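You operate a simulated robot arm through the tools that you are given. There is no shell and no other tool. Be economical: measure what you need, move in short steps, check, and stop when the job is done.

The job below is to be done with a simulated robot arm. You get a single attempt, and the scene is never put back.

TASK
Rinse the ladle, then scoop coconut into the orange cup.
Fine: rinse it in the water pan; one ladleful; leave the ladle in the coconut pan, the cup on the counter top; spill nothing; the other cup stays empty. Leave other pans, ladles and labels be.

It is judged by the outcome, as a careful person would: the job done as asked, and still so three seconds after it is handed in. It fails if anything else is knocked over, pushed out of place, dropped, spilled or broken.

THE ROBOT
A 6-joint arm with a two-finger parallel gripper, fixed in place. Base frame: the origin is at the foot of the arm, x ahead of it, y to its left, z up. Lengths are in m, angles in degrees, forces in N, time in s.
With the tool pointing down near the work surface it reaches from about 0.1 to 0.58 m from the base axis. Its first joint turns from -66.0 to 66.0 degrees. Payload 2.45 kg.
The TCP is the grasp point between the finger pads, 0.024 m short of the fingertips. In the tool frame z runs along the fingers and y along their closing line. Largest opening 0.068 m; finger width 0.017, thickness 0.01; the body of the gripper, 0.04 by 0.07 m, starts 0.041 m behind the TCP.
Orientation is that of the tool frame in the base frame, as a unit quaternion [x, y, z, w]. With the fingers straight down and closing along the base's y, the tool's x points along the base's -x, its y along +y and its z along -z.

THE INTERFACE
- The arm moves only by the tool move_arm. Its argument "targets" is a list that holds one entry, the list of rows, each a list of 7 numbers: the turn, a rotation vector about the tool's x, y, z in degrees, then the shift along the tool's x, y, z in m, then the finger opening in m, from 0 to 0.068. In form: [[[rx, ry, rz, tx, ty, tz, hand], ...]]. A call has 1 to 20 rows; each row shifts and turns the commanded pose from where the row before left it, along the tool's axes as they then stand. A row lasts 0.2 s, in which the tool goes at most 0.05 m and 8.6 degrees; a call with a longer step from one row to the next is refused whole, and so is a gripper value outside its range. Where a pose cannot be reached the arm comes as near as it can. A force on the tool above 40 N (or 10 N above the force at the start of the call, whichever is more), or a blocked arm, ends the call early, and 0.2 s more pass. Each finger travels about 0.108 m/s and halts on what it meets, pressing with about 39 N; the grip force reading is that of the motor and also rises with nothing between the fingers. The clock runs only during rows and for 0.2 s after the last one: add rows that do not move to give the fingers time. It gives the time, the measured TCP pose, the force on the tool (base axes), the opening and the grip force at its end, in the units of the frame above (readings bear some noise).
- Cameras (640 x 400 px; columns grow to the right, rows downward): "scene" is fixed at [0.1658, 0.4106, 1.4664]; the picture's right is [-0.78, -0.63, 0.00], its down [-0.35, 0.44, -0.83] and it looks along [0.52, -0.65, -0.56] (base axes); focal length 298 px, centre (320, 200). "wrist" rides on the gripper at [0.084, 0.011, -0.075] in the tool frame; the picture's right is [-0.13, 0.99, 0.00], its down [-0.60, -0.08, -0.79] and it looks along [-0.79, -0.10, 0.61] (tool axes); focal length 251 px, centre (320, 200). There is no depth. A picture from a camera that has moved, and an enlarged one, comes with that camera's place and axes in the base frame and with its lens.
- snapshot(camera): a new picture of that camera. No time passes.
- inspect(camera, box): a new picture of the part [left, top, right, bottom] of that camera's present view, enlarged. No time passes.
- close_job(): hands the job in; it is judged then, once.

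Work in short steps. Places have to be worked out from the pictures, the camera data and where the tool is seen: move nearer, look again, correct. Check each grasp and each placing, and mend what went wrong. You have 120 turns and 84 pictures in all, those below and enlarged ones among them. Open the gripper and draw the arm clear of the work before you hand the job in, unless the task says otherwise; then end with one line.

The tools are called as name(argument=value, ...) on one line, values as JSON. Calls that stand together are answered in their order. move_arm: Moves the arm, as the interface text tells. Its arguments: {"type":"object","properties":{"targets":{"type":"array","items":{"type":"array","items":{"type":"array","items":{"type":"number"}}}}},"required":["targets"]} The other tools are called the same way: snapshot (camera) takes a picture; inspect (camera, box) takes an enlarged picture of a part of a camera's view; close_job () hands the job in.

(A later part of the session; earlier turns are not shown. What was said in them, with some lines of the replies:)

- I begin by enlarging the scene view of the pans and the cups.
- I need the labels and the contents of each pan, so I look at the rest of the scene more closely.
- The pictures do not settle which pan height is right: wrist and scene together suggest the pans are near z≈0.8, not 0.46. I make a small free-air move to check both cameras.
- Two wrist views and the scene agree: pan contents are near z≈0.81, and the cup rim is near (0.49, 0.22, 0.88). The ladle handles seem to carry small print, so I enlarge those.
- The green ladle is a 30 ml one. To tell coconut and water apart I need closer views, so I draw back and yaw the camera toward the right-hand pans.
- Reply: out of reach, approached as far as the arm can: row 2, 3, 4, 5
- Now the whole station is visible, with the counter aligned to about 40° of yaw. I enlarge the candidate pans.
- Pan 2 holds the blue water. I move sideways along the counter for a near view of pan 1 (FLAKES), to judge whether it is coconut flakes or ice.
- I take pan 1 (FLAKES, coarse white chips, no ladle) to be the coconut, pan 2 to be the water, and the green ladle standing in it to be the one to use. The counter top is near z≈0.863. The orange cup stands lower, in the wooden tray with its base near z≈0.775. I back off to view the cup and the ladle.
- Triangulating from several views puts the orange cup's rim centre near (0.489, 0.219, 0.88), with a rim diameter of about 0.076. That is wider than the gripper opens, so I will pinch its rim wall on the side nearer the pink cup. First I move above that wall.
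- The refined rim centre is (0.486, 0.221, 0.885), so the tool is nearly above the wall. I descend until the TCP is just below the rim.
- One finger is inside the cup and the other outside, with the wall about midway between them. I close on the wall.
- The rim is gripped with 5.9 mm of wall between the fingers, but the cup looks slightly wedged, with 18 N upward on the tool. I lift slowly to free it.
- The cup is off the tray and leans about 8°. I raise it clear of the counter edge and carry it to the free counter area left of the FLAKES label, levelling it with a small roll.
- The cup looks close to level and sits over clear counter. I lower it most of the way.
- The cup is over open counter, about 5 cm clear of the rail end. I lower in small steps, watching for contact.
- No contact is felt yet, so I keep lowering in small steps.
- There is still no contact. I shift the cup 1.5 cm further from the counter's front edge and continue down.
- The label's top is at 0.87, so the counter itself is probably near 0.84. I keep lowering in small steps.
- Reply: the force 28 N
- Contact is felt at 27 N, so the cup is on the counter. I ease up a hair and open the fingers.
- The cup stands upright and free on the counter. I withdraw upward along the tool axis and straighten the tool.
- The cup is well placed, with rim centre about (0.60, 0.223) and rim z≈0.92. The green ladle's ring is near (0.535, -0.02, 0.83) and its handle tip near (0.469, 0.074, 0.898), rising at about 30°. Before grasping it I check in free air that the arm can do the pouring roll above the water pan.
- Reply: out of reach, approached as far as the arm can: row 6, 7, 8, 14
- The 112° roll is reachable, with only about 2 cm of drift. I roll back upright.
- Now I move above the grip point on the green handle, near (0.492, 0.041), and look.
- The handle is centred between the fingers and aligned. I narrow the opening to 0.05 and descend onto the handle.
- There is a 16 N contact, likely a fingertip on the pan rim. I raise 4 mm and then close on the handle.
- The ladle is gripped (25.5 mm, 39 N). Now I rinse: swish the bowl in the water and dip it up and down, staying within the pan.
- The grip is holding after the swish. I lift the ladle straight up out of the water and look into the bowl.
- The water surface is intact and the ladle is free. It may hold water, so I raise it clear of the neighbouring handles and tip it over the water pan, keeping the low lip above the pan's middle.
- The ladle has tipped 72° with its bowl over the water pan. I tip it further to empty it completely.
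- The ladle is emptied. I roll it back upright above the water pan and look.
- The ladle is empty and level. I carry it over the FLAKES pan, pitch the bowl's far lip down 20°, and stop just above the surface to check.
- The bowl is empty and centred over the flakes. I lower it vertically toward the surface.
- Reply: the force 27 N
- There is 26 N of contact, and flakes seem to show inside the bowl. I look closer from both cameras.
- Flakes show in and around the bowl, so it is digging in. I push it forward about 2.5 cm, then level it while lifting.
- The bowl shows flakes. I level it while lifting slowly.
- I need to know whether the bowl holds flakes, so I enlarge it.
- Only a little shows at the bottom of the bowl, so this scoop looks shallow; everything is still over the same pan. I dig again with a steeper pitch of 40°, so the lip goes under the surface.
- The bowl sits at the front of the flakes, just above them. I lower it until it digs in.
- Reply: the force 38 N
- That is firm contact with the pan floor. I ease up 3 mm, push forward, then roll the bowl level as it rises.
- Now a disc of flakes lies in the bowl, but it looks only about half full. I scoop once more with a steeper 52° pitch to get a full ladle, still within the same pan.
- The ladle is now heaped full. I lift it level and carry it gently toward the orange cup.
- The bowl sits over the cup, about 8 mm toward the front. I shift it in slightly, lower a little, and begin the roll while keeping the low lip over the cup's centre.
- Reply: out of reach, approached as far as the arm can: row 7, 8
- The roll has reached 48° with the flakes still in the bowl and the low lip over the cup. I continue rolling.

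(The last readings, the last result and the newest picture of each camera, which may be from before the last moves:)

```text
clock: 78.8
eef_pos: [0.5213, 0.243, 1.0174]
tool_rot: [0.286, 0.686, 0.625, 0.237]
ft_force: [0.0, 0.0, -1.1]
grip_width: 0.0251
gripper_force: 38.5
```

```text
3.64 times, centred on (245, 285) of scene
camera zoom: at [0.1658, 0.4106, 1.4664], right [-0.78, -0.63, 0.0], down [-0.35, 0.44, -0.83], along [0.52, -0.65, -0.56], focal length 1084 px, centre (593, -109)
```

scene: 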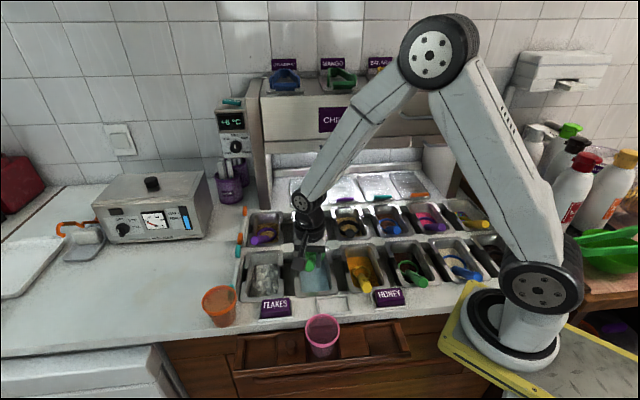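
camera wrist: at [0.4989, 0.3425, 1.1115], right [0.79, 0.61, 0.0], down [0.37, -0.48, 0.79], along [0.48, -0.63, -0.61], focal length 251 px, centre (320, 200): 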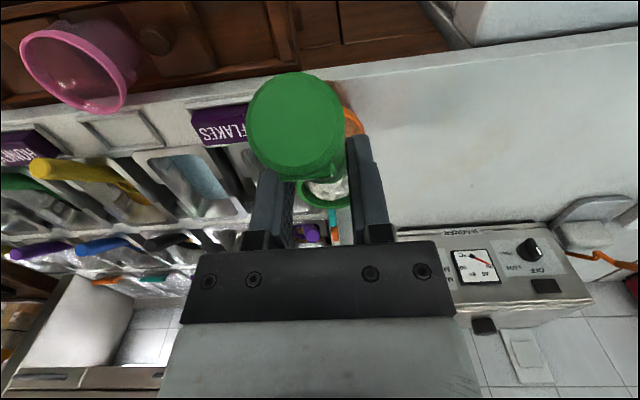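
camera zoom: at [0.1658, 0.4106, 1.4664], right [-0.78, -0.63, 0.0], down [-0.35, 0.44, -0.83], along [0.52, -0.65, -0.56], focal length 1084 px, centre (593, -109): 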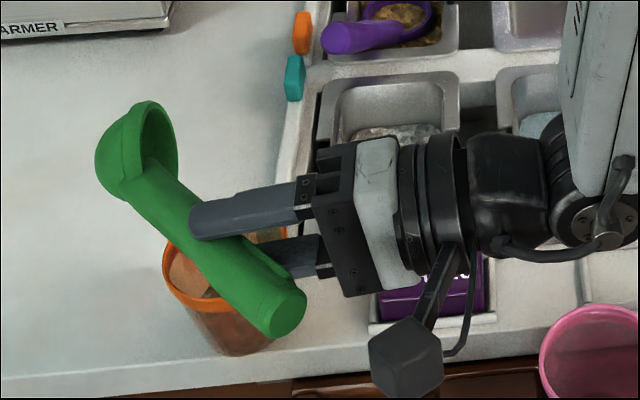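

At 84° the bowl looks empty and the counter around the cup looks clean. I roll a bit more to release everything, pause, and then roll back upright while rising.

move_arm(targets=[[[-7, 0, 0, 0, 0, -0.003, 0.0], [-7, 0, 0, 0, 0, -0.003, 0.0], [0, 0, 0, 0, 0, 0, 0.0], [0, 0, 0, 0, 0, 0, 0.0], [0, 0, 0, 0, 0, 0, 0.0], [7, 0, 0, 0, 0.002, 0.002, 0.0], [8, 0, 0, 0, 0.01, 0.002, 0.0], [8, 0, 0, 0, 0.01, 0.002, 0.0], [8, 0, 0, 0, 0.01, 0, 0.0], [8, 0, 0, 0, 0, 0, 0.0], [8, 0, 0, 0, 0, 0, 0.0], [8, 0, 0, 0, 0, 0, 0.0], [8, 0, 0, 0, 0, 0, 0.0], [8, 0, 0, 0, 0, 0, 0.0], [8, 0, 0, 0, 0, 0, 0.0], [8, 0, 0, 0, 0, 0, 0.0], [8, 0, 0, 0, 0, 0, 0.0], [0, 0, 0, 0, 0, 0, 0.0]]])

```text
clock: 82.6
eef_pos: [0.5226, 0.2496, 1.0498]
tool_rot: [0.367, 0.928, 0.061, -0.001]
ft_force: [-0.8, -0.3, -0.7]
grip_width: 0.025
gripper_force: 39.1
out of reach, approached as far as the arm can: row 14
```

The ladle is back nearly upright with about 6° of residual tilt. I correct that and carry the empty ladle back over the FLAKES pan, then check the cup.

move_arm(targets=[[[6.4, -2.7, 1.8, 0, 0, 0, 0.0], [0, 0, 0, -0.021, -0.0073, 0, 0.0], [0, 0, 0, -0.021, -0.0073, 0, 0.0], [0, 0, 0, -0.021, -0.0073, 0, 0.0], [0, 0, 0, -0.021, -0.0073, 0, 0.0], [0, 0, 0, -0.021, -0.0073, 0, 0.0], [0, 0, 0, -0.021, -0.0075, 0, 0.0], [0, 0, 0, 0, 0, 0, 0.0]]])

inspect(camera="scene", box=[180, 220, 320, 340])

```text
clock: 84.4
eef_pos: [0.5828, 0.1288, 1.0506]
tool_rot: [0.382, 0.924, 0.001, -0.001]
ft_force: [0.3, -0.4, -0.6]
grip_width: 0.0251
gripper_force: 39.2
```

```text
3.33 times, centred on (250, 280) of scene
camera zoom: at [0.1658, 0.4105, 1.4664], right [-0.78, -0.63, 0.0], down [-0.35, 0.44, -0.83], along [0.52, -0.65, -0.56], focal length 994 px, centre (553, -67)
```

zoom: 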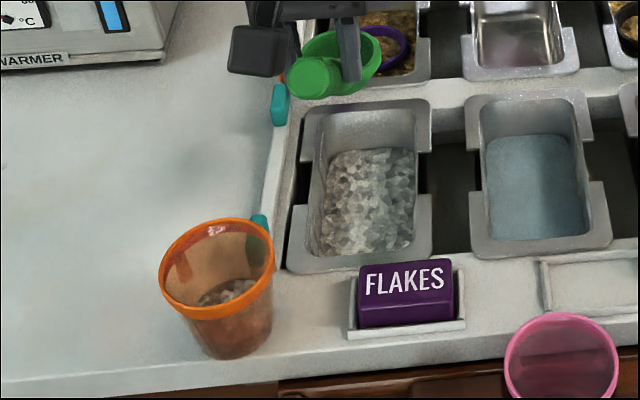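

The flakes are in the orange cup with nothing spilled. I lower the ladle into the FLAKES pan, handle resting toward the front.

move_arm(targets=[[[0, 0, 0, 0, 0, 0.025, 0.0], [0, 0, 0, 0, 0, 0.03, 0.0], [0, 0, 0, 0, 0, 0.03, 0.0], [0, 0, 0, 0, 0, 0.03, 0.0], [0, 0, 0, 0, 0, 0.02, 0.0], [0, 0, 0, 0, 0, 0.015, 0.0], [0, 0, 0, 0, 0, 0.005, 0.0], [0, 0, 0, 0, 0, 0.004, 0.0], [0, 0, 0, 0, 0, 0, 0.0]]])

```text
clock: 86.4
eef_pos: [0.5822, 0.1285, 0.8903]
tool_rot: [0.383, 0.924, 0.002, 0.001]
ft_force: [4.4, -1.7, 7.8]
grip_width: 0.0248
gripper_force: 38.5
```

Light contact (8 N) at z=0.890. I open the fingers gently and check.

move_arm(targets=[[[0, 0, 0, 0, 0, 0, 0.028], [0, 0, 0, 0, 0, 0, 0.036], [0, 0, 0, 0, 0, 0, 0.046], [0, 0, 0, 0, 0, 0, 0.05], [0, 0, 0, 0, 0, 0, 0.05]]])

inspect(camera="wrist", box=[180, 40, 460, 260])

```text
clock: 87.6
eef_pos: [0.5811, 0.1294, 0.8909]
tool_rot: [0.382, 0.924, 0.0, 0.0]
ft_force: [0.2, 0.3, -0.1]
grip_width: 0.05
gripper_force: 0.1
```

```text
1.82 times, centred on (320, 150) of wrist
camera zoom: at [0.528, 0.1962, 0.9666], right [0.79, 0.61, 0.0], down [0.37, -0.48, 0.79], along [0.48, -0.63, -0.61], focal length 457 px, centre (320, 291)
```

zoom: 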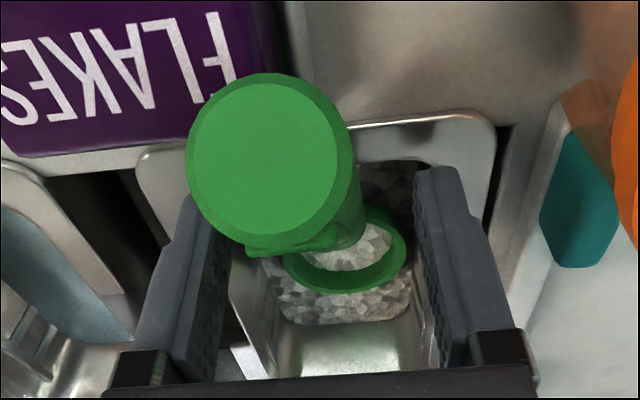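

The ladle rests in the flakes, released. I open slightly more and rise straight up, then back off clear.

move_arm(targets=[[[0, 0, 0, 0, 0, 0, 0.064], [0, 0, 0, 0, 0, -0.01, 0.064], [0, 0, 0, 0, 0, -0.02, 0.064], [0, 0, 0, 0, 0, -0.03, 0.064], [0, 0, 0, 0, 0, -0.035, 0.064], [0, 0, 0, 0, 0, -0.035, 0.064], [0, 0, 0, 0, 0, -0.035, 0.064], [0, 0, 0, 0, -0.04, -0.03, 0.064], [0, 0, 0, 0, -0.04, -0.02, 0.064], [0, 0, 0, 0, -0.04, -0.01, 0.064], [0, 0, 0, 0, -0.04, 0, 0.064], [0, 0, 0, 0, 0, 0, 0.064]]])

snapshot(camera="scene")

inspect(camera="scene", box=[190, 230, 370, 345])

```text
clock: 90.2
eef_pos: [0.4686, 0.0132, 1.1158]
tool_rot: [0.382, 0.924, 0.0, -0.001]
ft_force: [-0.2, 0.5, -0.1]
grip_width: 0.0639
gripper_force: 0.0
```

```text
1 pictures are left
```

scene: 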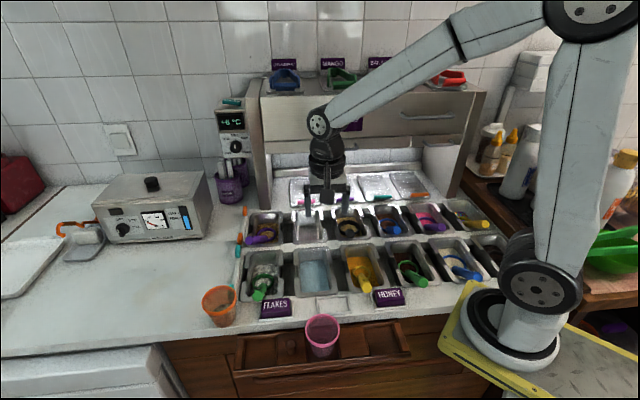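

```text
3.48 times, centred on (280, 288) of scene
camera zoom: at [0.1658, 0.4105, 1.4664], right [-0.78, -0.63, 0.0], down [-0.35, 0.44, -0.83], along [0.52, -0.65, -0.56], focal length 1037 px, centre (459, -104)
```

zoom: 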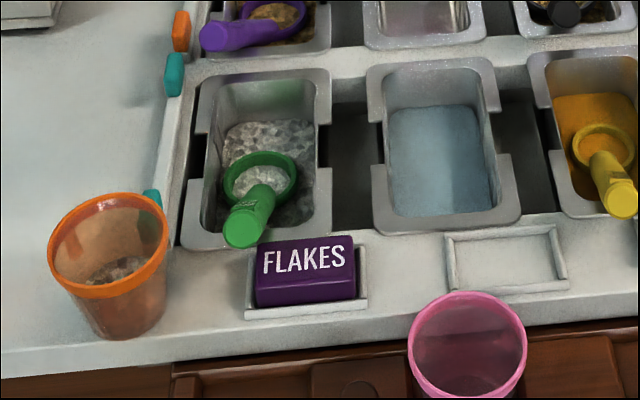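

Everything is in place: the orange cup stands on the counter with one ladleful, the ladle rests in the coconut pan, the pink cup is empty, nothing is spilled, and the arm is clear and open. I hand the job in.

close_job()

```text
The job is handed in.
```

I rinsed the green ladle in the water pan, put one ladleful from the FLAKES pan (which I took to be the coconut) into the orange cup on the counter top, and left the ladle in that pan; nothing was spilled and the pink cup is empty.
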